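You operate a simulated robot arm through the tools that you are given. There is no shell and no other tool.

You are at the controls of a simulated two-armed robot. One attempt, no reset.

JOB
Pick up the overflow pipe with the smallest size on its label from the top of the lamp bar rack with one hand, pass it to the other hand and put it on the top of the measuring bench.

It is judged by the outcome, as a careful person would: the job done as asked, and still so three seconds after it is handed in. It fails if anything else is knocked over, pushed out of place, dropped, spilled or broken.

ROBOT AND FRAMES
Two 7-joint arms with two-finger parallel grippers on one trunk, on a base that moves. Base frame: it is fixed to the floor where the robot stands at the start and does not move with it; the origin is under the middle of the robot, x ahead of it, y to its left, z up. Readings come in mm, rad, newtons and seconds.
The left shoulder is at the start at [70, 130, 1187], the right one opposite. With the tool pointing down near the work surface each hand reaches from about 220 to 520 mm from the robot's upright axis, wherever it stands, measured 20 degrees to its own side. Places, roughly: overflow pipe [3000, 1000, 1000]; top of the measuring bench [3500, -100, 900]. Payload 1.57 kg a hand.
The TCP of each hand is the grasp point between the finger pads, 30 mm short of the fingertips. In the tool frame z runs along the fingers and y along their closing line. The gripper opens to 80 mm. The fingers are 17 mm wide and 12 mm thick; the gripper's body (40 by 82 mm) begins 80 mm behind the TCP.
Orientation is told as [roll, pitch, yaw] about the base's x, y, z axes, in that order, counted from this pose: with the fingers straight down and closing along the base's y, the tool's x points along the base's -x, its y along +y and its z along -z.

CONTROLS
- The arms move only by the tool move_arm. It takes "left_plan", "right_plan" or both (then of equal length, played together; a hand with none holds still); each is text: rows parted by semicolons, each of 7 numbers parted by spaces: the shift along the tool's x, y, z in cm, then the turn, a rotation vector about the tool's x, y, z in rad, then the finger opening in cm, from 0 to 8. In form: x y z rx ry rz claw; .... A call has 1 to 20 rows; each row is the pose to reach, as a shift and turn from the pose commanded when the call began, along the tool's axes at that moment. A row lasts 0.2 s, in which the tool goes at most 50 mm and 0.15 rad; a call with a longer step from one row to the next is refused whole, and so is a gripper value outside its range. Where a pose cannot be reached the arm comes as near as it can. A force on the tool above 40 N (or 10 N above the force at the start of the call, whichever is more), or a blocked arm, ends the call early, and 0.2 s more pass. The fingers move at their own pace (about 108 mm/s each) and stop on an object; they squeeze with about 27 N. The grip force told is the motor's: it shows also when the fingers shut on nothing. Time passes only in rows, and 0.2 s behind the last, so rows that repeat a pose let the fingers close. The reply holds the time, the measured pose of the TCP, the force on the tool along the base axes, the opening and the grip force, in the units named above and with some noise, with the torque about the TCP (base axes, N m) and any sound that the robot's microphone picked up.
- Cameras (640 x 400 px; columns grow to the right, rows downward): "scene" is now at [136.3, -14.9, 1410.4]; the picture's right is [-0.16, -0.99, 0.00], its down [-0.61, 0.10, -0.79] and it looks along [0.78, -0.13, -0.61] (base axes); focal length 256 px, centre (320, 200). "left" rides on the left gripper at [72, 7, -122] in its tool frame; the picture's right is [-0.09, 1.00, 0.00], its down [-0.84, -0.08, -0.54] and it looks along [-0.54, -0.05, 0.84] (tool axes); focal length 238 px, centre (320, 200). "right" rides on the right gripper at [72, -7, -122] in its tool frame; the picture's right is [0.09, 1.00, 0.00], its down [-0.84, 0.08, -0.54] and it looks along [-0.54, 0.05, 0.84] (tool axes); focal length 238 px, centre (320, 200). There is no depth. A picture from a camera that has moved, and an enlarged one, comes with that camera's place and axes in the base frame and with its lens.
- camera(camera): a new picture of that camera. No time passes.
- slide_trunk(by): slides the trunk up (or, below 0, down) by that many mm; the arms and the scene camera ride with it, the base frame stays. It gives what a move gives, with no picture.
- roll_base(legs): drives the robot by 1 to 6 legs, each [ahead, left, turn to the left] in mm, mm and rad, along the robot's own axes; the way and the turn of a leg run together, so that a leg with both is an arc; at most 1500 mm and 3.142 rad a leg. The arms and the cameras ride along, it lands a little off, and it stops where it bumps. It gives what a move gives.
- head_to(pan, tilt): turns the head with the scene camera to pan (to the left, within 1.501 rad either way) and tilt (down, from -0.506 to 1.204), counted from straight ahead of the robot. It gives what a move gives.
- close_up(camera, box): a new picture of the part [left, top, right, bottom] of that camera's present view, enlarged. No time passes.
- finish_job(): hands the job in; it is judged then, once.

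Places have to be worked out from the pictures, the camera data and where the tool is seen. Open the grippers and draw the arms clear of the work before you hand the job in, unless the task says otherwise.

The tools are called after "Request:" by a JSON object that holds its "method" and its "body". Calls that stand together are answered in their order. move_arm: Moves the arms, as the interface text tells. Its arguments: {"type":"object","properties":{"left_plan":{"type":"string"},"right_plan":{"type":"string"}},"required":[]} The other tools are called the same way: slide_trunk (by) moves the trunk up or down; roll_base (legs) drives the base; head_to (pan, tilt) turns the head that bears the scene camera; camera (camera) takes a picture; close_up (camera, box) takes an enlarged picture of a part of a camera's view; finish_job () hands the job in.

At the start:

```text
t: 0.0
left_position: [388.3, 152.3, 1237.6]
left_tcp_rot: [-0.001, -0.001, 0.002]
left_ft_force: [0.5, 0.7, 0.6]
left_wrist_torque: [-0.01, 0.01, 0.02]
left_width: 80.3
left_gripper_force: 0.0
right_position: [378.8, -179.6, 1236.9]
right_tcp_rot: [0.0, -0.001, -0.002]
right_ft_force: [-0.8, -0.2, -0.3]
right_wrist_torque: [-0.02, 0.02, 0.0]
right_width: 79.8
right_gripper_force: 0.0
trunk travel left (down, up): [-825.0, 115.0]
robot x, y, heading: [-1.2, 0.8, -0.003]
head pan, tilt (commanded): [-0.161, 0.661]
```

scene: 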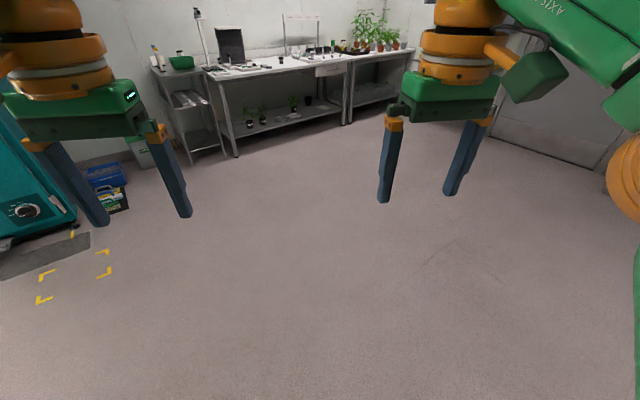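
right: 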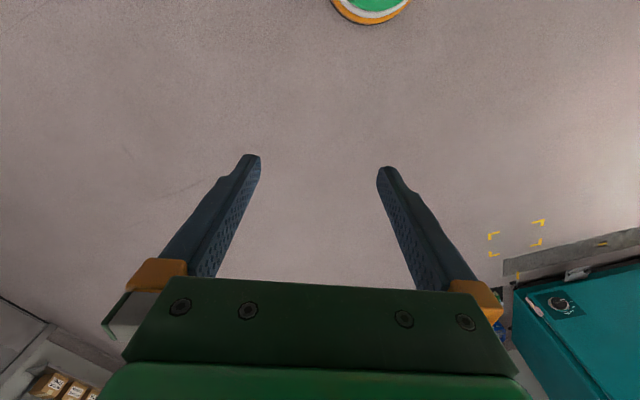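
left: 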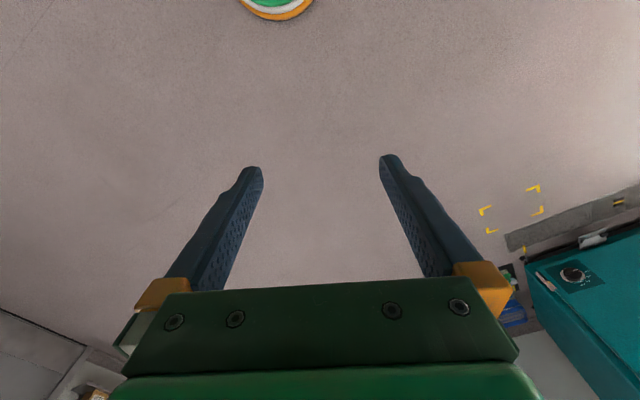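

I see a room with benches ahead, a teal machine on the left. I'll turn the head toward the rack (roughly at pan 0.3, far ahead) to look for the pipes.

Request:
{"method": "head_to", "body": {"pan": 0.2, "tilt": 0.2}}

Request:
{"method": "camera", "body": {"camera": "scene"}}

```text
t: 0.9
left_position: [388.2, 152.5, 1238.3]
left_tcp_rot: [-0.001, -0.001, 0.003]
left_ft_force: [0.3, 0.8, -0.1]
left_wrist_torque: [0.0, -0.01, 0.03]
left_width: 80.0
left_gripper_force: 0.1
right_position: [380.0, -181.0, 1236.8]
right_tcp_rot: [0.001, -0.002, -0.002]
right_ft_force: [-0.1, 0.6, -0.2]
right_wrist_torque: [0.0, 0.0, -0.02]
right_width: 80.2
right_gripper_force: 0.1
trunk travel left (down, up): [-825.0, 115.0]
robot x, y, heading: [-3.4, -1.1, 0.002]
head pan, tilt (commanded): [0.201, 0.201]
```

```text
taken
camera scene: at [142.3, 17.4, 1452.4], right [0.2, -0.98, 0.0], down [-0.2, -0.04, -0.98], along [0.96, 0.19, -0.2], focal length 256 px, centre (320, 200)
```

scene: 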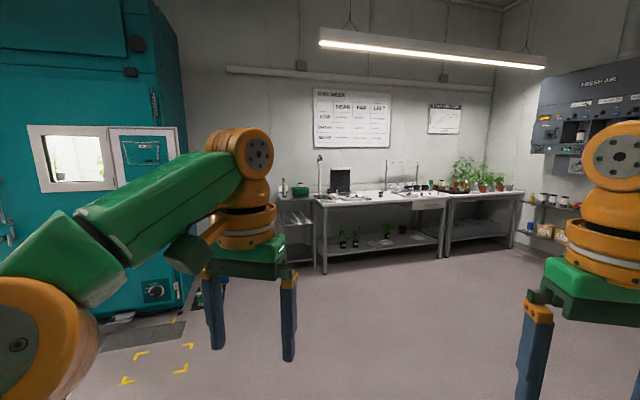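

The rack is presumably the small cart near column 290; the bench is to its right. I'll zoom in on both.

Request:
{"method": "close_up", "body": {"camera": "scene", "box": [260, 140, 420, 240]}}

Request:
{"method": "close_up", "body": {"camera": "scene", "box": [380, 140, 540, 240]}}

Request:
{"method": "close_up", "body": {"camera": "scene", "box": [305, 80, 465, 180]}}

```text
4.00 times, centred on (340, 190) of scene
camera zoom: at [142.3, 17.4, 1452.4], right [0.2, -0.98, 0.0], down [-0.2, -0.04, -0.98], along [0.96, 0.19, -0.2], focal length 1022 px, centre (240, 240)
```

zoom: 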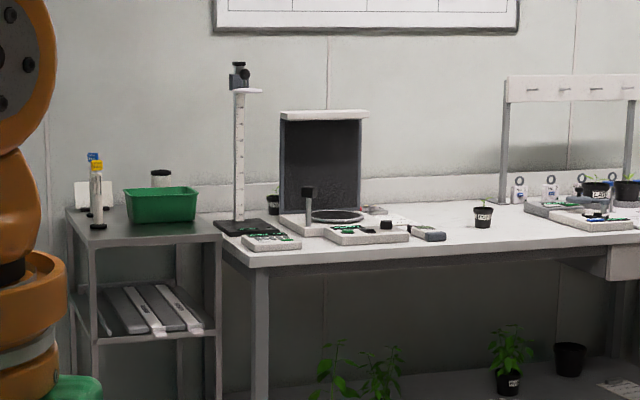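

```text
4.00 times, centred on (460, 190) of scene
camera zoom: at [142.3, 17.4, 1452.4], right [0.2, -0.98, 0.0], down [-0.2, -0.04, -0.98], along [0.96, 0.19, -0.2], focal length 1022 px, centre (-240, 240)
```

zoom: 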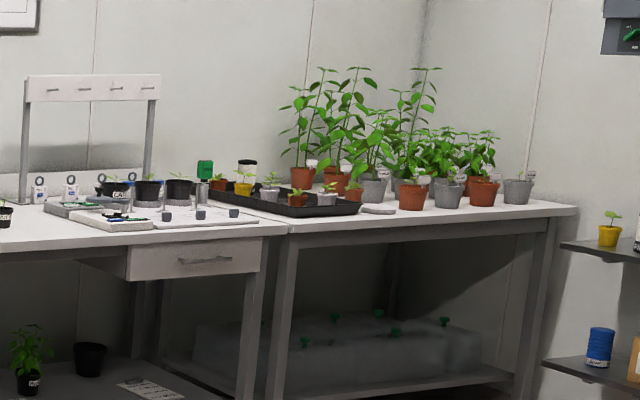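

```text
4.00 times, centred on (385, 130) of scene
camera zoom: at [142.3, 17.4, 1452.4], right [0.2, -0.98, 0.0], down [-0.2, -0.04, -0.98], along [0.96, 0.19, -0.2], focal length 1022 px, centre (60, 480)
```

zoom: 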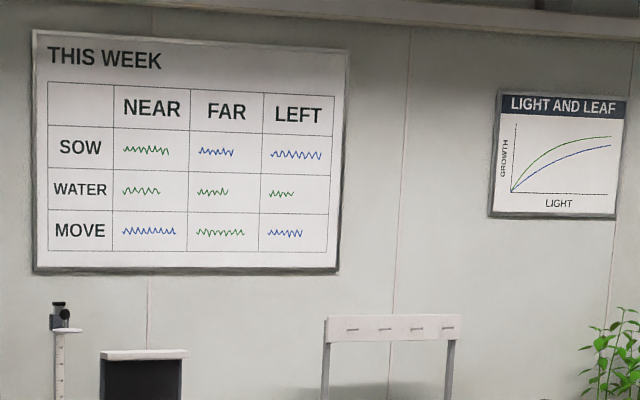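

The tall pipes with blue/yellow caps stand on the left front of the rack next to the green bowl; the measuring bench is the one with the height gauge. I'll drive closer diagonally over clear floor to see labels.

Request:
{"method": "roll_base", "body": {"legs": [[1300, 550, 0]]}}

Request:
{"method": "camera", "body": {"camera": "scene"}}

Request:
{"method": "close_up", "body": {"camera": "scene", "box": [240, 140, 400, 240]}}

```text
t: 7.9
left_position: [1670.1, 706.2, 1239.3]
left_tcp_rot: [-0.002, -0.003, 0.011]
left_ft_force: [-0.2, -0.3, -1.5]
left_wrist_torque: [0.04, 0.01, -0.01]
left_width: 79.8
left_gripper_force: 0.2
right_position: [1663.3, 374.0, 1238.0]
right_tcp_rot: [0.001, -0.002, 0.005]
right_ft_force: [-0.5, 0.0, 0.0]
right_wrist_torque: [0.0, -0.01, 0.01]
right_width: 79.9
right_gripper_force: 0.1
trunk travel left (down, up): [-825.0, 115.0]
robot x, y, heading: [1281.6, 553.8, 0.002]
head pan, tilt (commanded): [0.201, 0.201]
```

```text
taken
camera scene: at [1425.4, 570.1, 1452.6], right [0.21, -0.98, 0.0], down [-0.19, -0.04, -0.98], along [0.96, 0.2, -0.2], focal length 256 px, centre (320, 200)
```

scene: 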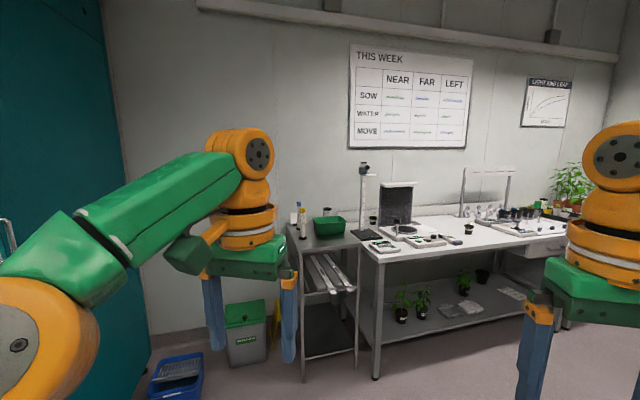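

```text
4.00 times, centred on (320, 190) of scene
camera zoom: at [1425.4, 570.1, 1452.6], right [0.21, -0.98, 0.0], down [-0.19, -0.04, -0.98], along [0.96, 0.2, -0.2], focal length 1022 px, centre (320, 240)
```

zoom: 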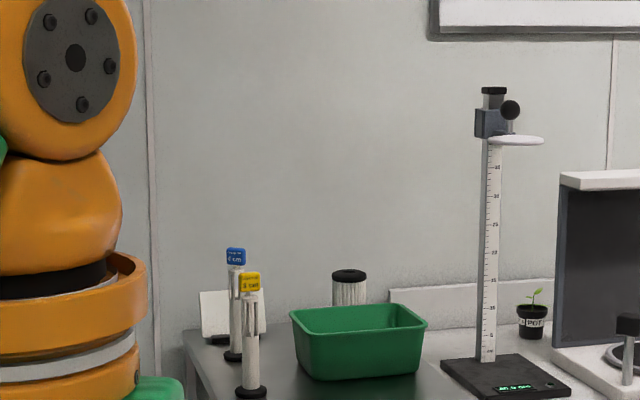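

Two capped pipes with labels (blue and yellow) are visible; I'll zoom tighter on the labels and the cylinder behind the bowl.

Request:
{"method": "close_up", "body": {"camera": "scene", "box": [280, 195, 344, 235]}}

Request:
{"method": "close_up", "body": {"camera": "scene", "box": [292, 198, 308, 208]}}

Request:
{"method": "close_up", "body": {"camera": "scene", "box": [340, 160, 500, 260]}}

Request:
{"method": "close_up", "body": {"camera": "scene", "box": [260, 220, 420, 320]}}

```text
10.00 times, centred on (312, 215) of scene
camera zoom: at [1425.4, 570.1, 1452.6], right [0.21, -0.98, 0.0], down [-0.19, -0.04, -0.98], along [0.96, 0.2, -0.2], focal length 2556 px, centre (400, 50)
```

zoom: 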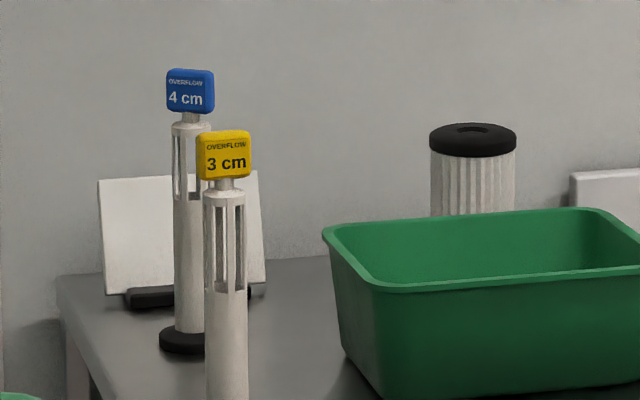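

```text
16.00 times, centred on (300, 203) of scene
camera zoom: at [1425.4, 570.1, 1452.6], right [0.21, -0.98, 0.0], down [-0.19, -0.04, -0.98], along [0.96, 0.2, -0.2], focal length 4090 px, centre (640, 152)
```

zoom: 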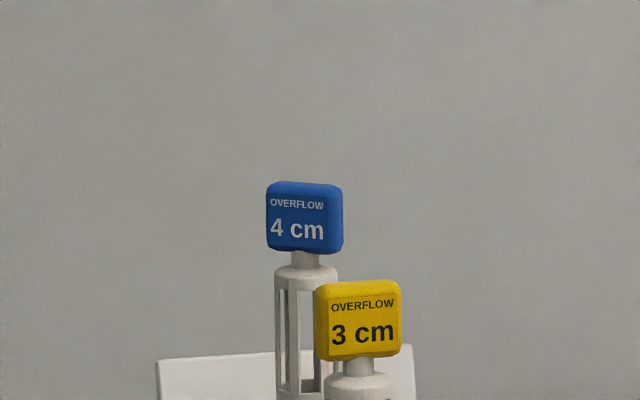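

```text
4.00 times, centred on (420, 210) of scene
camera zoom: at [1425.4, 570.1, 1452.6], right [0.21, -0.98, 0.0], down [-0.19, -0.04, -0.98], along [0.96, 0.2, -0.2], focal length 1022 px, centre (-80, 160)
```

zoom: 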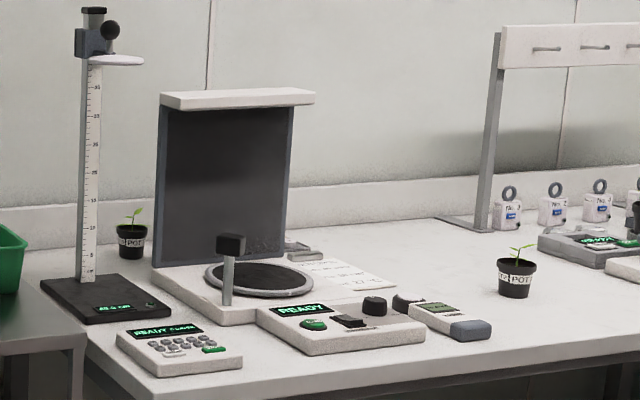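

```text
4.00 times, centred on (340, 270) of scene
camera zoom: at [1425.4, 570.1, 1452.6], right [0.21, -0.98, 0.0], down [-0.19, -0.04, -0.98], along [0.96, 0.2, -0.2], focal length 1022 px, centre (240, -80)
```

zoom: 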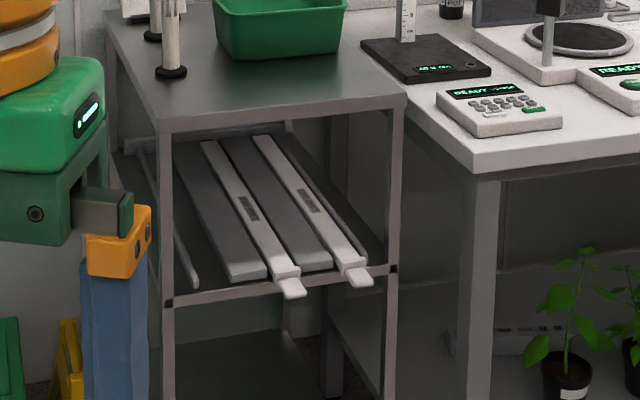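

The labels read 3 cm (yellow, nearer) and 4 cm (blue, behind); yellow stands around [2880, 985], base z≈905, and the rack/bench seem turned about 0.45 rad. I'll look down to see the robot's own base footprint, and look around behind the bowl later for any further pipe.

Request:
{"method": "head_to", "body": {"pan": 0.0, "tilt": 1.2}}

Request:
{"method": "camera", "body": {"camera": "scene"}}

```text
t: 9.2
left_position: [1671.1, 706.2, 1237.8]
left_tcp_rot: [-0.002, -0.003, 0.011]
left_ft_force: [0.2, -0.7, 0.6]
left_wrist_torque: [0.01, 0.01, 0.02]
left_width: 80.4
left_gripper_force: 0.0
right_position: [1663.3, 374.9, 1237.2]
right_tcp_rot: [0.002, -0.001, 0.006]
right_ft_force: [0.2, -0.4, 0.8]
right_wrist_torque: [0.0, -0.02, -0.04]
right_width: 80.1
right_gripper_force: 0.1
trunk travel left (down, up): [-825.0, 115.0]
robot x, y, heading: [1286.5, 550.4, 0.013]
head pan, tilt (commanded): [0.0, 1.201]
```

```text
taken
camera scene: at [1390.9, 551.6, 1371.2], right [0.01, -1.0, 0.0], down [-0.93, -0.01, -0.36], along [0.36, 0.0, -0.93], focal length 256 px, centre (320, 200)
```

scene: 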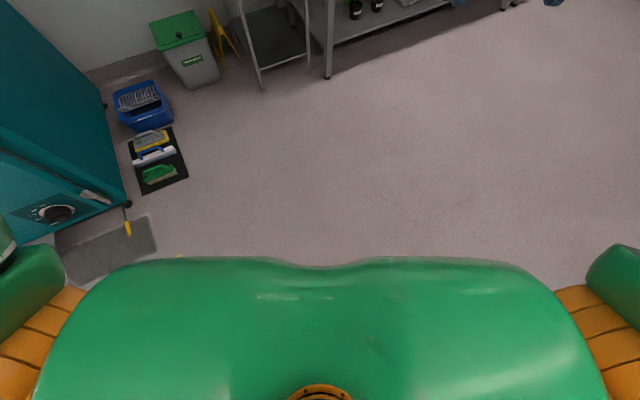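

The base footprint stays within about 290 mm ahead of the axis, and the floor ahead is clear. I'll drive to about [2040, 610], turn to face the rack squarely, and look again.

Request:
{"method": "roll_base", "body": {"legs": [[700, 60, 0], [0, 0, 0.45]]}}

Request:
{"method": "head_to", "body": {"pan": 0.0, "tilt": 0.5}}

Request:
{"method": "camera", "body": {"camera": "scene"}}

```text
t: 14.3
left_position: [2259.9, 914.9, 1236.8]
left_tcp_rot: [0.0, -0.001, 0.451]
left_ft_force: [0.8, -1.2, -0.5]
left_wrist_torque: [0.04, 0.01, -0.02]
left_width: 79.8
left_gripper_force: 0.1
right_position: [2393.6, 609.3, 1237.6]
right_tcp_rot: [0.001, -0.002, 0.443]
right_ft_force: [-0.4, -0.1, 0.4]
right_wrist_torque: [0.0, -0.03, 0.01]
right_width: 79.9
right_gripper_force: 0.1
trunk travel left (down, up): [-825.0, 115.0]
robot x, y, heading: [1975.3, 612.1, 0.448]
head pan, tilt (commanded): [0.0, 1.201]
```

```text
t: 15.3
left_position: [2257.6, 914.8, 1237.1]
left_tcp_rot: [-0.002, 0.0, 0.45]
left_ft_force: [0.1, -0.1, 0.6]
left_wrist_torque: [-0.01, 0.02, 0.02]
left_width: 80.0
left_gripper_force: 0.2
right_position: [2392.2, 610.4, 1237.6]
right_tcp_rot: [0.003, -0.003, 0.442]
right_ft_force: [0.1, -0.1, 0.4]
right_wrist_torque: [-0.01, 0.02, 0.02]
right_width: 79.9
right_gripper_force: 0.0
trunk travel left (down, up): [-825.0, 115.0]
robot x, y, heading: [1971.1, 609.4, 0.444]
head pan, tilt (commanded): [0.0, 0.499]
```

```text
taken
camera scene: at [2101.6, 670.1, 1424.7], right [0.43, -0.9, 0.0], down [-0.43, -0.21, -0.88], along [0.79, 0.38, -0.48], focal length 256 px, centre (320, 200)
```

scene: 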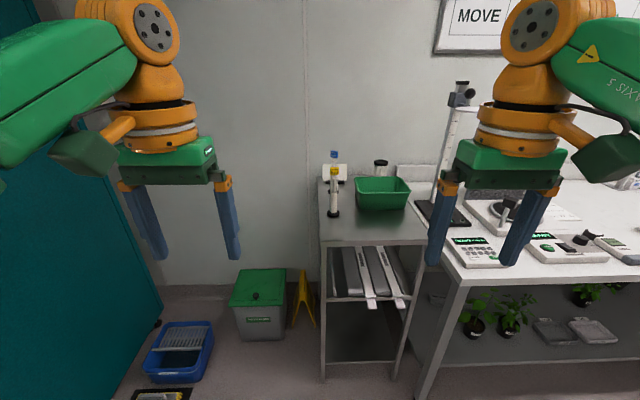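

Facing the rack squarely now. I'll zoom in on the rack top for accurate positions and to check for other pipes.

Request:
{"method": "close_up", "body": {"camera": "scene", "box": [300, 150, 428, 230]}}

Request:
{"method": "close_up", "body": {"camera": "scene", "box": [310, 145, 374, 185]}}

Request:
{"method": "close_up", "body": {"camera": "scene", "box": [300, 200, 460, 300]}}

Request:
{"method": "close_up", "body": {"camera": "scene", "box": [400, 70, 640, 220]}}

```text
5.00 times, centred on (364, 190) of scene
camera zoom: at [2101.6, 670.1, 1424.7], right [0.43, -0.9, 0.0], down [-0.43, -0.21, -0.88], along [0.79, 0.38, -0.48], focal length 1278 px, centre (100, 250)
```

zoom: 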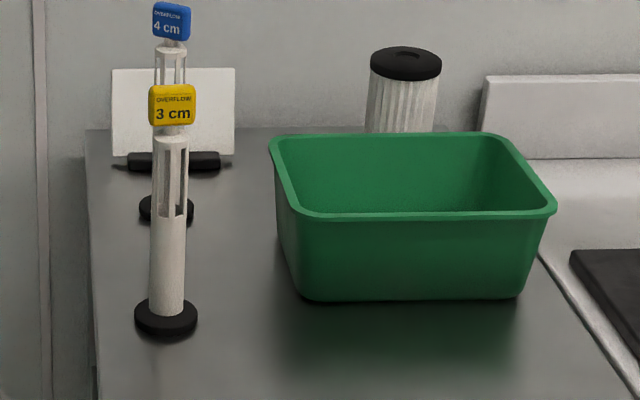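

```text
10.00 times, centred on (342, 165) of scene
camera zoom: at [2101.6, 670.1, 1424.7], right [0.43, -0.9, 0.0], down [-0.43, -0.21, -0.88], along [0.79, 0.38, -0.48], focal length 2556 px, centre (100, 550)
```

zoom: 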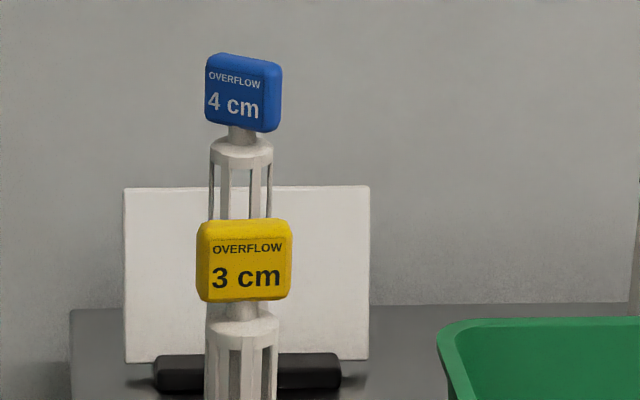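

```text
4.00 times, centred on (380, 250) of scene
camera zoom: at [2101.6, 670.1, 1424.7], right [0.43, -0.9, 0.0], down [-0.43, -0.21, -0.88], along [0.79, 0.38, -0.48], focal length 1022 px, centre (80, 0)
```

zoom: 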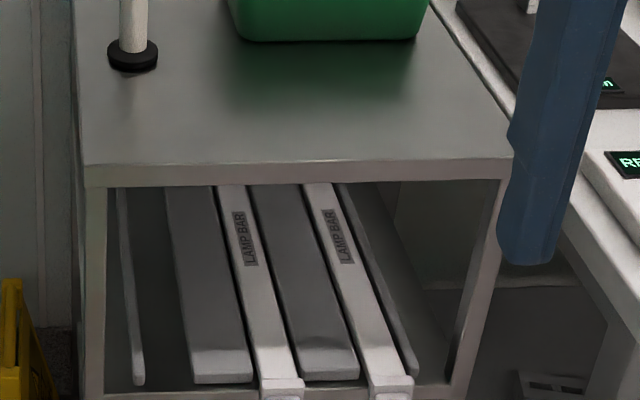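

```text
2.67 times, centred on (520, 145) of scene
camera zoom: at [2101.6, 670.1, 1424.7], right [0.43, -0.9, 0.0], down [-0.43, -0.21, -0.88], along [0.79, 0.38, -0.48], focal length 682 px, centre (-213, 347)
```

zoom: 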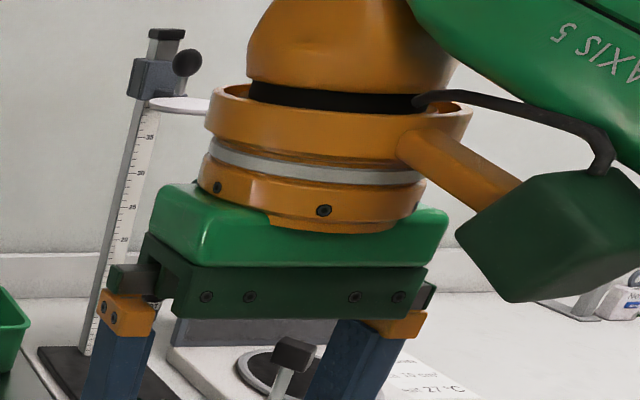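

Yellow (3 cm) pipe is ~832 mm ahead and ~50 mm right of the camera, standing ~165 mm behind the rack's front edge; no other pipes than 3 cm and 4 cm are visible. I'll drive forward and right so the pipe lies about 560 mm ahead and 100 mm left of my axis.

Request:
{"method": "roll_base", "body": {"legs": [[250, -150, 0], [160, 0, 0]]}}

Request:
{"method": "camera", "body": {"camera": "scene"}}

Request:
{"method": "camera", "body": {"camera": "left"}}

Request:
{"method": "camera", "body": {"camera": "right"}}

```text
t: 18.3
left_position: [2691.7, 950.9, 1239.3]
left_tcp_rot: [0.0, -0.005, 0.433]
left_ft_force: [-1.5, -0.2, 0.5]
left_wrist_torque: [-0.03, -0.02, 0.03]
left_width: 80.1
left_gripper_force: 0.1
right_position: [2821.9, 643.9, 1237.3]
right_tcp_rot: [0.002, -0.004, 0.43]
right_ft_force: [-0.3, -0.3, -0.3]
right_wrist_torque: [0.01, -0.04, 0.02]
right_width: 80.0
right_gripper_force: 0.1
trunk travel left (down, up): [-825.0, 115.0]
robot x, y, heading: [2403.7, 653.8, 0.428]
head pan, tilt (commanded): [0.0, 0.499]
```

```text
taken
camera scene: at [2530.4, 708.8, 1425.3], right [0.42, -0.91, 0.0], down [-0.43, -0.2, -0.88], along [0.8, 0.37, -0.48], focal length 256 px, centre (320, 200)
```

scene: 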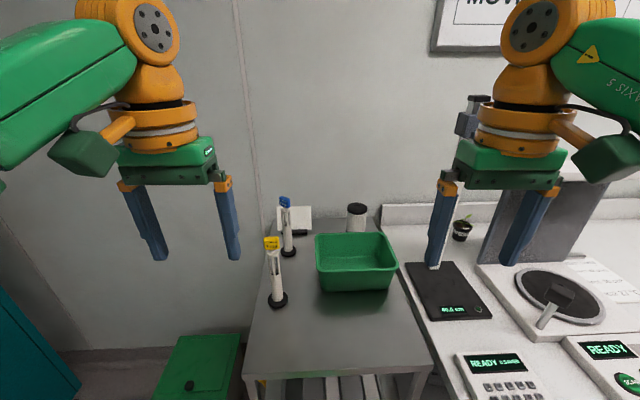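

```text
taken
camera left: at [2622.3, 926.8, 1359.5], right [-0.33, 0.94, 0.0], down [0.79, 0.28, 0.55], along [0.52, 0.18, -0.84], focal length 238 px, centre (320, 200)
```

left: 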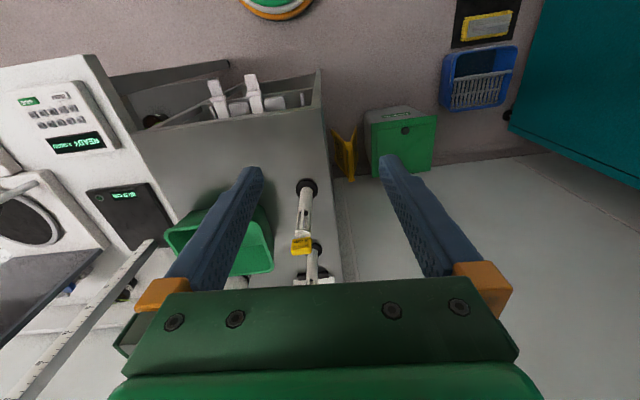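

```text
taken
camera right: at [2757.8, 607.7, 1359.4], right [-0.5, 0.87, 0.0], down [0.73, 0.42, 0.55], along [0.47, 0.27, -0.84], focal length 238 px, centre (320, 200)
```

right: 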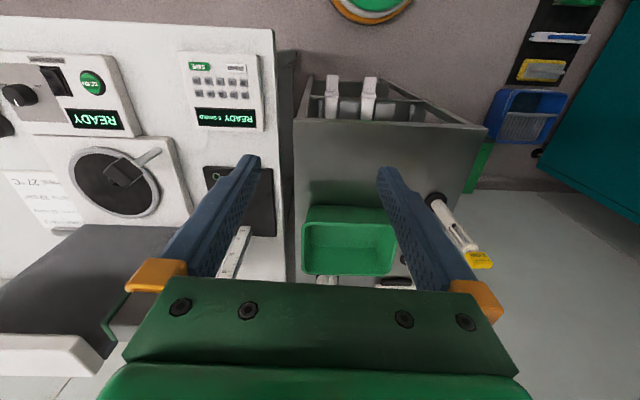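

The robot is in place; the yellow pipe is front-left on the rack. I'll zoom with the scene and left cameras to pin its position.

Request:
{"method": "close_up", "body": {"camera": "scene", "box": [240, 180, 368, 260]}}

Request:
{"method": "close_up", "body": {"camera": "scene", "box": [240, 250, 368, 330]}}

Request:
{"method": "close_up", "body": {"camera": "left", "box": [256, 160, 384, 240]}}

Request:
{"method": "close_up", "body": {"camera": "left", "box": [256, 220, 384, 300]}}

```text
5.00 times, centred on (304, 220) of scene
camera zoom: at [2530.4, 708.8, 1425.3], right [0.42, -0.91, 0.0], down [-0.43, -0.2, -0.88], along [0.8, 0.37, -0.48], focal length 1278 px, centre (400, 100)
```

zoom: 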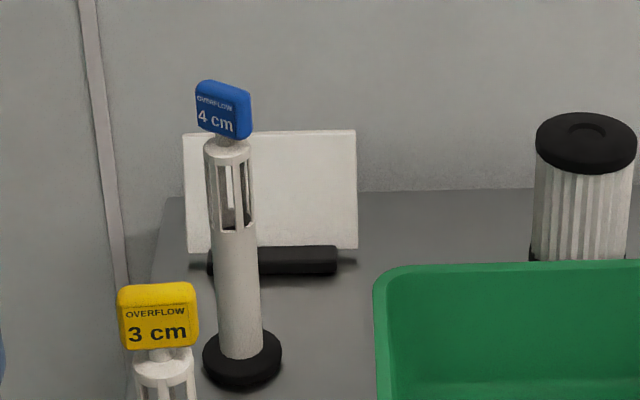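

```text
5.00 times, centred on (304, 290) of scene
camera zoom: at [2530.4, 708.8, 1425.3], right [0.42, -0.91, 0.0], down [-0.43, -0.2, -0.88], along [0.8, 0.37, -0.48], focal length 1278 px, centre (400, -250)
```

zoom: 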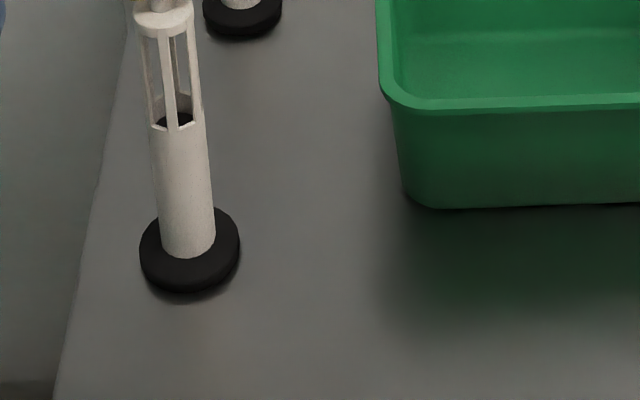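

```text
5.00 times, centred on (320, 200) of left
camera zoom: at [2622.3, 926.8, 1359.5], right [-0.33, 0.94, 0.0], down [0.79, 0.28, 0.55], along [0.52, 0.18, -0.84], focal length 1192 px, centre (320, 200)
```

zoom: 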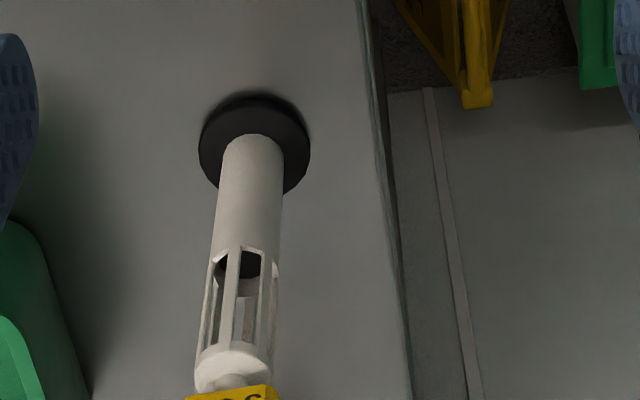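

```text
5.00 times, centred on (320, 260) of left
camera zoom: at [2622.3, 926.8, 1359.5], right [-0.33, 0.94, 0.0], down [0.79, 0.28, 0.55], along [0.52, 0.18, -0.84], focal length 1192 px, centre (320, -100)
```

zoom: 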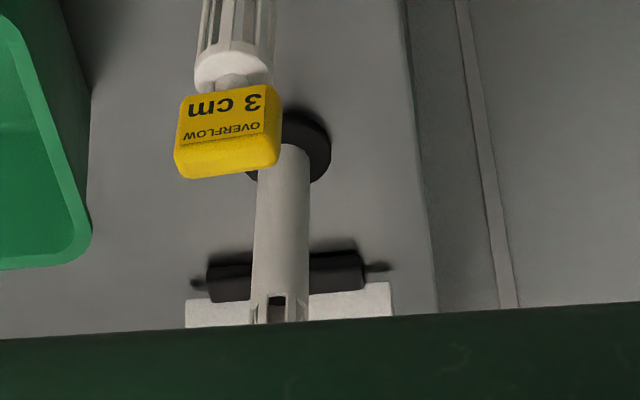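

The yellow pipe's axis is at about [2878, 984], base z≈907, top ≈1098, tag 34 mm wide; the plain tube is z 922–1009. I'll bring the left hand, pitched 45° forward, to a pre-grasp point 120 mm back along its approach line.

Request:
{"method": "move_arm", "body": {"left_plan": "-1.15 -0.6 2.3 0 -0.098 0 8; -2.3 -1.2 4.6 0 -0.196 0 8; -3.45 -1.8 6.9 0 -0.294 0 8; -4.6 -2.4 9.2 0 -0.392 0 8; -5.75 -3.0 11.5 0 -0.49 0 8; -6.9 -3.6 13.8 0 -0.588 0 8; -8.05 -4.2 16.1 0 -0.686 0 8; -9.2 -4.8 18.4 0 -0.785 0 8; -9.2 -4.8 18.4 0 -0.785 0 8; -9.2 -4.8 18.4 0 -0.785 0 8"}}

Request:
{"method": "camera", "body": {"camera": "left"}}

Request:
{"method": "camera", "body": {"camera": "scene"}}

```text
t: 20.5
left_position: [2797.4, 947.1, 1054.9]
left_tcp_rot: [-0.004, -0.788, 0.435]
left_ft_force: [0.3, 0.7, 0.4]
left_wrist_torque: [0.04, -0.03, 0.03]
left_width: 79.9
left_gripper_force: 0.0
right_position: [2823.8, 647.0, 1237.1]
right_tcp_rot: [0.001, -0.001, 0.43]
right_ft_force: [0.2, 0.5, -0.1]
right_wrist_torque: [0.04, 0.02, -0.02]
right_width: 79.8
right_gripper_force: 0.0
trunk travel left (down, up): [-825.0, 115.0]
robot x, y, heading: [2405.5, 649.9, 0.437]
head pan, tilt (commanded): [0.0, 0.499]
```

```text
taken
camera left: at [2669.8, 895.5, 1088.4], right [-0.36, 0.93, 0.06], down [0.22, 0.02, 0.98], along [0.91, 0.36, -0.21], focal length 238 px, centre (320, 200)
```

left: 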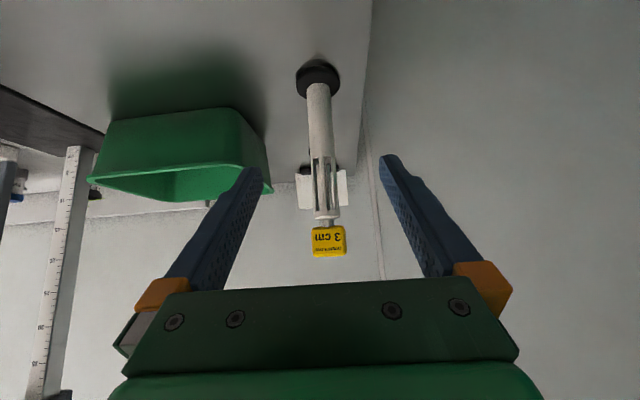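

```text
taken
camera scene: at [2533.9, 710.7, 1424.8], right [0.42, -0.91, 0.0], down [-0.44, -0.2, -0.88], along [0.8, 0.37, -0.48], focal length 256 px, centre (320, 200)
```

scene: 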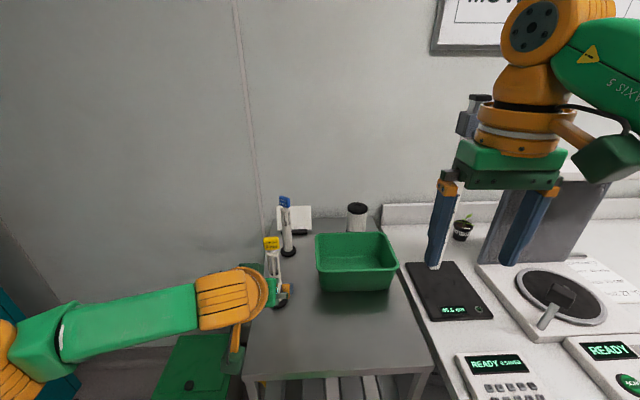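

The pipe is centred between the fingers to within ~2 mm. I'll advance 115 mm along the tool axis, keeping the fingers open.

Request:
{"method": "move_arm", "body": {"left_plan": "0 0.1 2.3 0 0 0 8; 0 0.1 4.6 0 0 0 8; 0 0.1 6.9 0 0 0 8; 0 0.1 9.2 0 0 0 8; 0 0.1 11.5 0 0 0 8; 0 0.1 11.5 0 0 0 8"}}

Request:
{"method": "camera", "body": {"camera": "left"}}

Request:
{"method": "camera", "body": {"camera": "scene"}}

Request:
{"method": "camera", "body": {"camera": "right"}}

```text
t: 21.9
left_position: [2872.0, 983.5, 973.7]
left_tcp_rot: [-0.001, -0.787, 0.434]
left_ft_force: [0.3, 0.8, 0.1]
left_wrist_torque: [-0.02, 0.0, 0.03]
left_width: 79.8
left_gripper_force: 0.0
right_position: [2823.9, 646.5, 1238.8]
right_tcp_rot: [0.0, -0.002, 0.428]
right_ft_force: [0.6, 0.4, 0.0]
right_wrist_torque: [0.02, -0.02, -0.01]
right_width: 79.8
right_gripper_force: 0.1
trunk travel left (down, up): [-825.0, 115.0]
robot x, y, heading: [2406.2, 652.9, 0.434]
head pan, tilt (commanded): [0.0, 0.499]
```

```text
taken
camera left: at [2745.1, 931.2, 1006.9], right [-0.36, 0.93, 0.06], down [0.22, 0.02, 0.98], along [0.91, 0.36, -0.21], focal length 238 px, centre (320, 200)
```

left: 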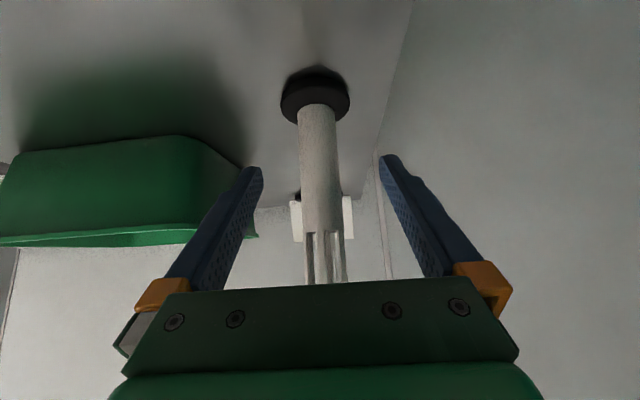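

```text
taken
camera scene: at [2533.8, 710.6, 1424.8], right [0.42, -0.91, 0.0], down [-0.43, -0.2, -0.88], along [0.8, 0.37, -0.48], focal length 256 px, centre (320, 200)
```

scene: 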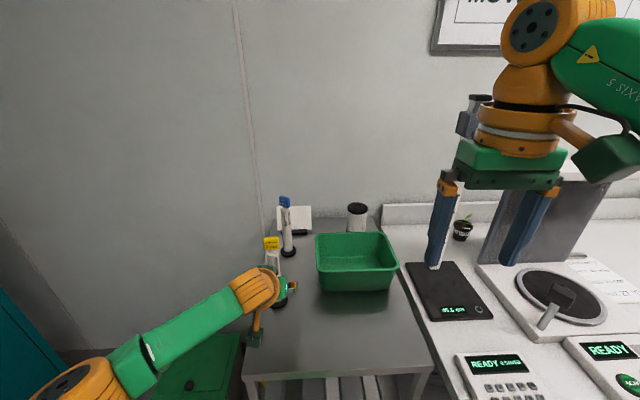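

```text
taken
camera right: at [2761.0, 609.4, 1358.5], right [-0.5, 0.87, 0.0], down [0.73, 0.42, 0.54], along [0.47, 0.27, -0.84], focal length 238 px, centre (320, 200)
```

right: 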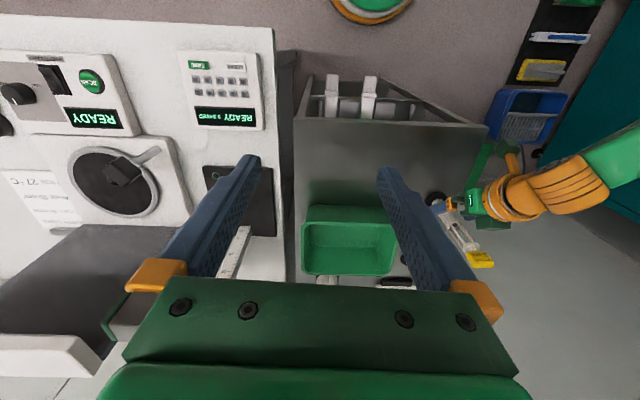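

The fingers straddle the tube; I'll zoom to check the depth of the tube relative to the pads before closing.

Request:
{"method": "close_up", "body": {"camera": "left", "box": [240, 60, 400, 160]}}

Request:
{"method": "close_up", "body": {"camera": "left", "box": [240, 140, 400, 240]}}

Request:
{"method": "close_up", "body": {"camera": "right", "box": [400, 170, 528, 250]}}

Request:
{"method": "close_up", "body": {"camera": "scene", "box": [220, 220, 348, 300]}}

```text
4.00 times, centred on (320, 110) of left
camera zoom: at [2745.1, 931.2, 1006.9], right [-0.36, 0.93, 0.06], down [0.22, 0.02, 0.98], along [0.91, 0.36, -0.21], focal length 953 px, centre (320, 560)
```

zoom: 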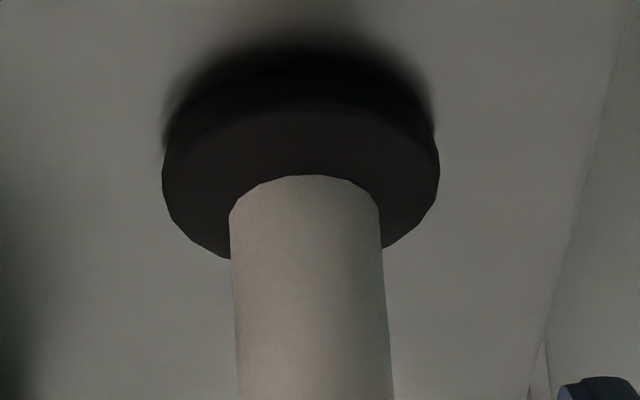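

```text
4.00 times, centred on (320, 190) of left
camera zoom: at [2745.1, 931.2, 1006.9], right [-0.36, 0.93, 0.06], down [0.22, 0.02, 0.98], along [0.91, 0.36, -0.21], focal length 953 px, centre (320, 240)
```

zoom: 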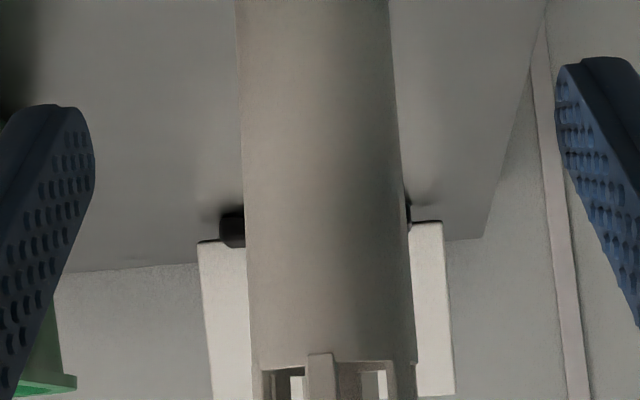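

```text
5.00 times, centred on (464, 210) of right
camera zoom: at [2761.0, 609.4, 1358.5], right [-0.5, 0.87, 0.0], down [0.73, 0.42, 0.54], along [0.47, 0.27, -0.84], focal length 1192 px, centre (-400, 150)
```

zoom: 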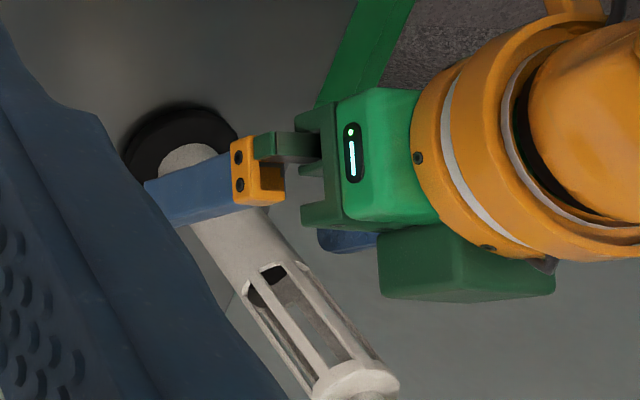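

```text
5.00 times, centred on (284, 260) of scene
camera zoom: at [2533.8, 710.6, 1424.8], right [0.42, -0.91, 0.0], down [-0.43, -0.2, -0.88], along [0.8, 0.37, -0.48], focal length 1278 px, centre (500, -100)
```

zoom: 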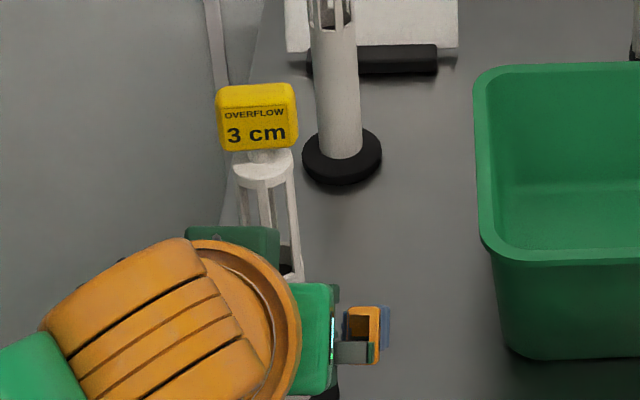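

Recalculating, the tube axis sits ~12 mm beyond the TCP (rack top nearer z≈898). I'll advance 8 mm more along the tool, then close the left fingers on the tube.

Request:
{"method": "move_arm", "body": {"left_plan": "0 0 0.8 0 0 0 8; 0 0 0.8 0 0 0 8; 0 0 0.8 0 0 0 4; 0 0 0.8 0 0 0 0; 0 0 0.8 0 0 0 0; 0 0 0.8 0 0 0 0; 0 0 0.8 0 0 0 0"}}

Request:
{"method": "camera", "body": {"camera": "left"}}

Request:
{"method": "close_up", "body": {"camera": "scene", "box": [220, 220, 348, 300]}}

```text
t: 23.5
left_position: [2877.2, 986.3, 967.2]
left_tcp_rot: [-0.001, -0.787, 0.434]
left_ft_force: [0.1, -0.7, 1.5]
left_wrist_torque: [-0.02, -0.07, -0.04]
left_width: 24.4
left_gripper_force: 27.7
right_position: [2823.4, 646.8, 1237.5]
right_tcp_rot: [0.001, -0.001, 0.427]
right_ft_force: [-0.4, 0.0, -0.2]
right_wrist_torque: [-0.02, -0.02, -0.01]
right_width: 80.0
right_gripper_force: 0.0
trunk travel left (down, up): [-825.0, 115.0]
robot x, y, heading: [2409.4, 654.5, 0.431]
head pan, tilt (commanded): [0.0, 0.499]
```

```text
taken
camera left: at [2749.4, 933.7, 1001.9], right [-0.36, 0.93, 0.06], down [0.22, 0.02, 0.98], along [0.91, 0.36, -0.21], focal length 238 px, centre (320, 200)
```

left: 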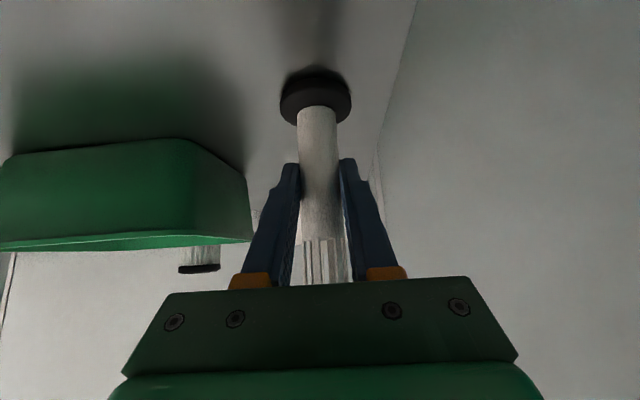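

```text
5.00 times, centred on (284, 260) of scene
camera zoom: at [2533.5, 710.2, 1424.9], right [0.42, -0.91, 0.0], down [-0.43, -0.2, -0.88], along [0.8, 0.37, -0.48], focal length 1278 px, centre (500, -100)
```

zoom: 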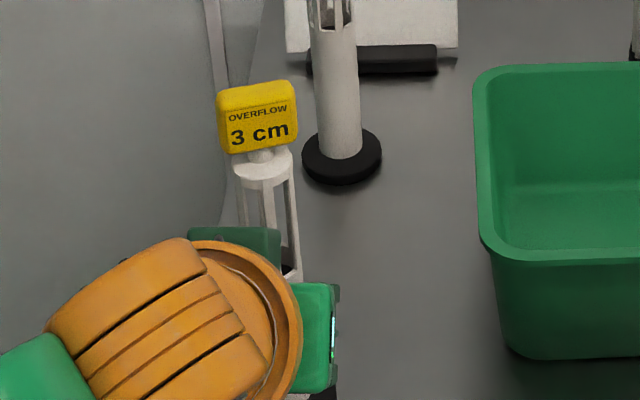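

The left hand holds the tube (24.4 mm width, 27.7 N). I'll lift straight up 60 mm and check the grip.

Request:
{"method": "move_arm", "body": {"left_plan": "-0.71 0 -0.71 0 0 0 0; -1.77 0 -1.77 0 0 0 0; -2.83 0 -2.83 0 0 0 0; -4.25 0 -4.25 0 0 0 0; -4.25 0 -4.25 0 0 0 0"}}

Request:
{"method": "camera", "body": {"camera": "left"}}

Request:
{"method": "camera", "body": {"camera": "scene"}}

```text
t: 24.7
left_position: [2875.8, 985.9, 1029.0]
left_tcp_rot: [-0.002, -0.787, 0.436]
left_ft_force: [-0.7, 0.0, -0.3]
left_wrist_torque: [-0.02, 0.0, -0.01]
left_width: 24.6
left_gripper_force: 27.2
right_position: [2825.2, 646.3, 1237.2]
right_tcp_rot: [0.0, -0.001, 0.431]
right_ft_force: [0.5, 1.1, 0.1]
right_wrist_torque: [0.01, -0.02, -0.03]
right_width: 80.1
right_gripper_force: 0.0
trunk travel left (down, up): [-825.0, 115.0]
robot x, y, heading: [2406.3, 656.0, 0.433]
head pan, tilt (commanded): [0.0, 0.499]
```

```text
taken
camera left: at [2748.7, 933.8, 1063.1], right [-0.36, 0.93, 0.06], down [0.22, 0.02, 0.98], along [0.91, 0.36, -0.21], focal length 238 px, centre (320, 200)
```

left: 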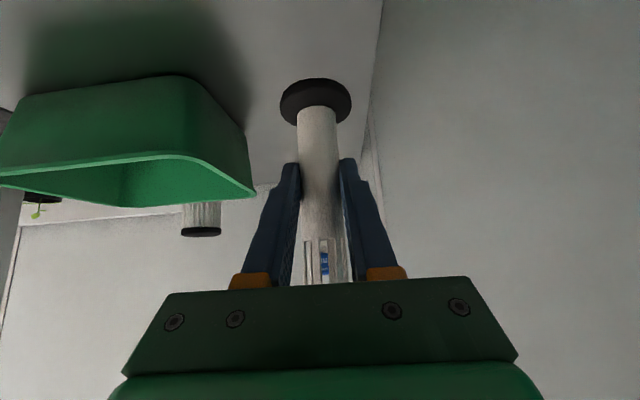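

```text
taken
camera scene: at [2534.3, 710.9, 1424.8], right [0.42, -0.91, 0.0], down [-0.44, -0.2, -0.88], along [0.8, 0.37, -0.48], focal length 256 px, centre (320, 200)
```

scene: 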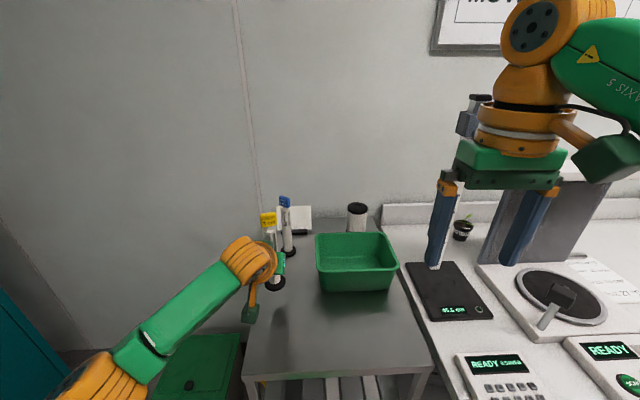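

Pipe is firmly lifted about 60 mm. I'll back the base straight away from the rack by 400 mm into free space for the hand-over.

Request:
{"method": "roll_base", "body": {"legs": [[-400, 0, 0]]}}

Request:
{"method": "camera", "body": {"camera": "scene"}}

Request:
{"method": "camera", "body": {"camera": "left"}}

```text
t: 27.2
left_position: [2511.0, 819.2, 1027.6]
left_tcp_rot: [-0.001, -0.785, 0.435]
left_ft_force: [0.1, 0.2, -0.7]
left_wrist_torque: [0.0, 0.04, -0.02]
left_width: 24.3
left_gripper_force: 26.6
right_position: [2459.6, 480.0, 1237.3]
right_tcp_rot: [0.003, 0.0, 0.431]
right_ft_force: [-0.8, -0.1, 0.2]
right_wrist_torque: [-0.02, 0.02, 0.05]
right_width: 80.3
right_gripper_force: 0.0
trunk travel left (down, up): [-825.0, 115.0]
robot x, y, heading: [2035.2, 486.3, 0.431]
head pan, tilt (commanded): [0.0, 0.499]
```

```text
taken
camera scene: at [2170.1, 543.4, 1424.5], right [0.42, -0.91, 0.0], down [-0.44, -0.2, -0.88], along [0.8, 0.37, -0.48], focal length 256 px, centre (320, 200)
```

scene: 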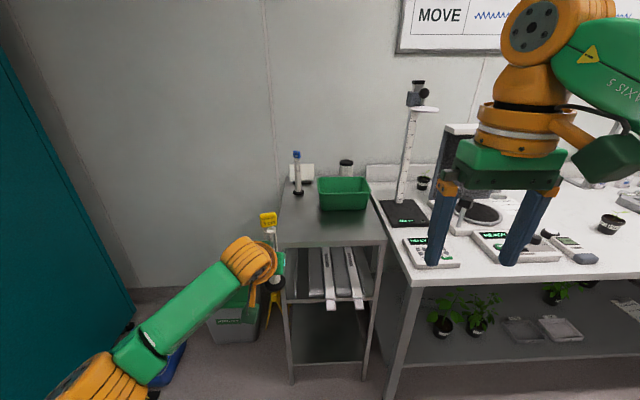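

```text
taken
camera left: at [2383.4, 766.5, 1062.1], right [-0.36, 0.93, 0.06], down [0.22, 0.02, 0.97], along [0.91, 0.37, -0.21], focal length 238 px, centre (320, 200)
```

left: 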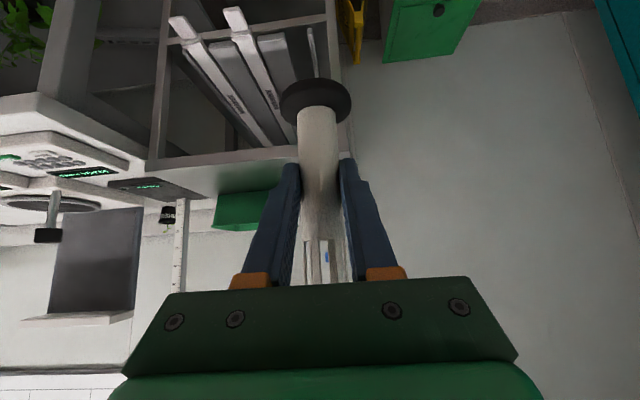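

The robot is clear of the furniture and the pipe is still held. I'll bring the left hand to the middle in front of me while yawing it 90° to the right (pipe kept upright), so the right hand can take the tag from above.

Request:
{"method": "move_arm", "body": {"left_plan": "0.857 -0.671 -0.871 0.0794 0 0.0792 0; 1.714 -1.343 -1.743 0.1589 0 0.1584 0; 2.571 -2.014 -2.614 0.2383 0 0.2376 0; 3.429 -2.686 -3.486 0.3177 0 0.3169 0; 4.286 -3.357 -4.357 0.3971 0 0.3961 0; 5.143 -4.029 -5.229 0.4766 0 0.4753 0; 6.0 -4.7 -6.1 0.556 0 0.5545 0; 6.857 -5.371 -6.971 0.6354 0 0.6337 0; 7.714 -6.043 -7.843 0.7149 0 0.7129 0; 8.571 -6.714 -8.714 0.7943 0 0.7921 0; 9.429 -7.386 -9.586 0.8737 0 0.8714 0; 10.286 -8.057 -10.457 0.9531 0 0.9506 0; 11.143 -8.729 -11.329 1.0326 0 1.0298 0; 12.0 -9.4 -12.2 1.112 0 1.109 0; 12.0 -9.4 -12.2 1.112 0 1.109 0"}}

Request:
{"method": "camera", "body": {"camera": "scene"}}

Request:
{"method": "camera", "body": {"camera": "left"}}

Request:
{"method": "camera", "body": {"camera": "right"}}

```text
t: 30.4
left_position: [2394.8, 660.8, 1029.8]
left_tcp_rot: [-0.001, -0.791, -1.137]
left_ft_force: [-0.1, 0.2, -0.7]
left_wrist_torque: [-0.01, 0.02, -0.01]
left_width: 24.3
left_gripper_force: 26.5
right_position: [2457.8, 479.8, 1237.8]
right_tcp_rot: [0.002, -0.001, 0.433]
right_ft_force: [0.1, -0.2, -0.6]
right_wrist_torque: [0.03, -0.04, 0.0]
right_width: 80.1
right_gripper_force: 0.1
trunk travel left (down, up): [-825.0, 115.0]
robot x, y, heading: [2041.9, 486.7, 0.432]
head pan, tilt (commanded): [0.0, 0.499]
```

```text
taken
camera scene: at [2167.9, 542.5, 1424.8], right [0.42, -0.91, 0.0], down [-0.43, -0.2, -0.88], along [0.8, 0.37, -0.48], focal length 256 px, centre (320, 200)
```

scene: 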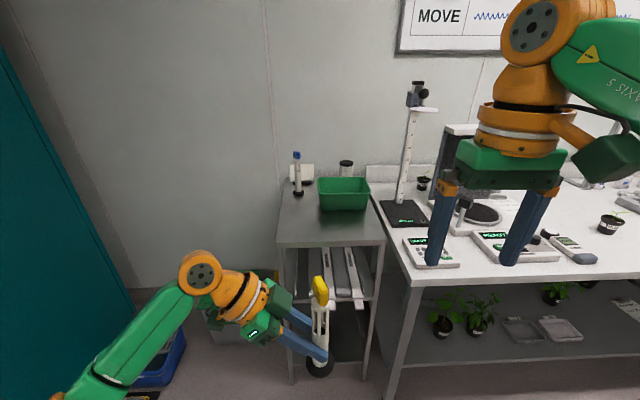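

```text
taken
camera left: at [2341.5, 787.5, 1064.3], right [0.93, 0.36, 0.07], down [0.02, -0.22, 0.98], along [0.37, -0.91, -0.21], focal length 238 px, centre (320, 200)
```

left: 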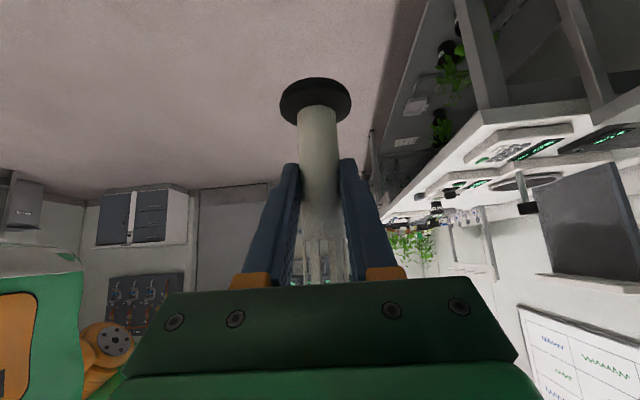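

```text
taken
camera right: at [2395.3, 441.7, 1358.4], right [-0.5, 0.87, 0.0], down [0.73, 0.42, 0.54], along [0.47, 0.27, -0.84], focal length 238 px, centre (320, 200)
```

right: 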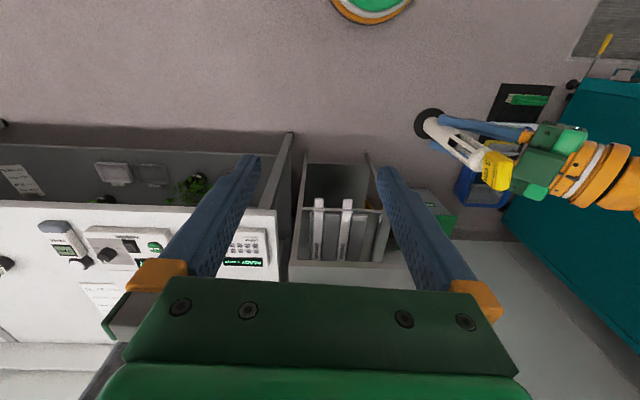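

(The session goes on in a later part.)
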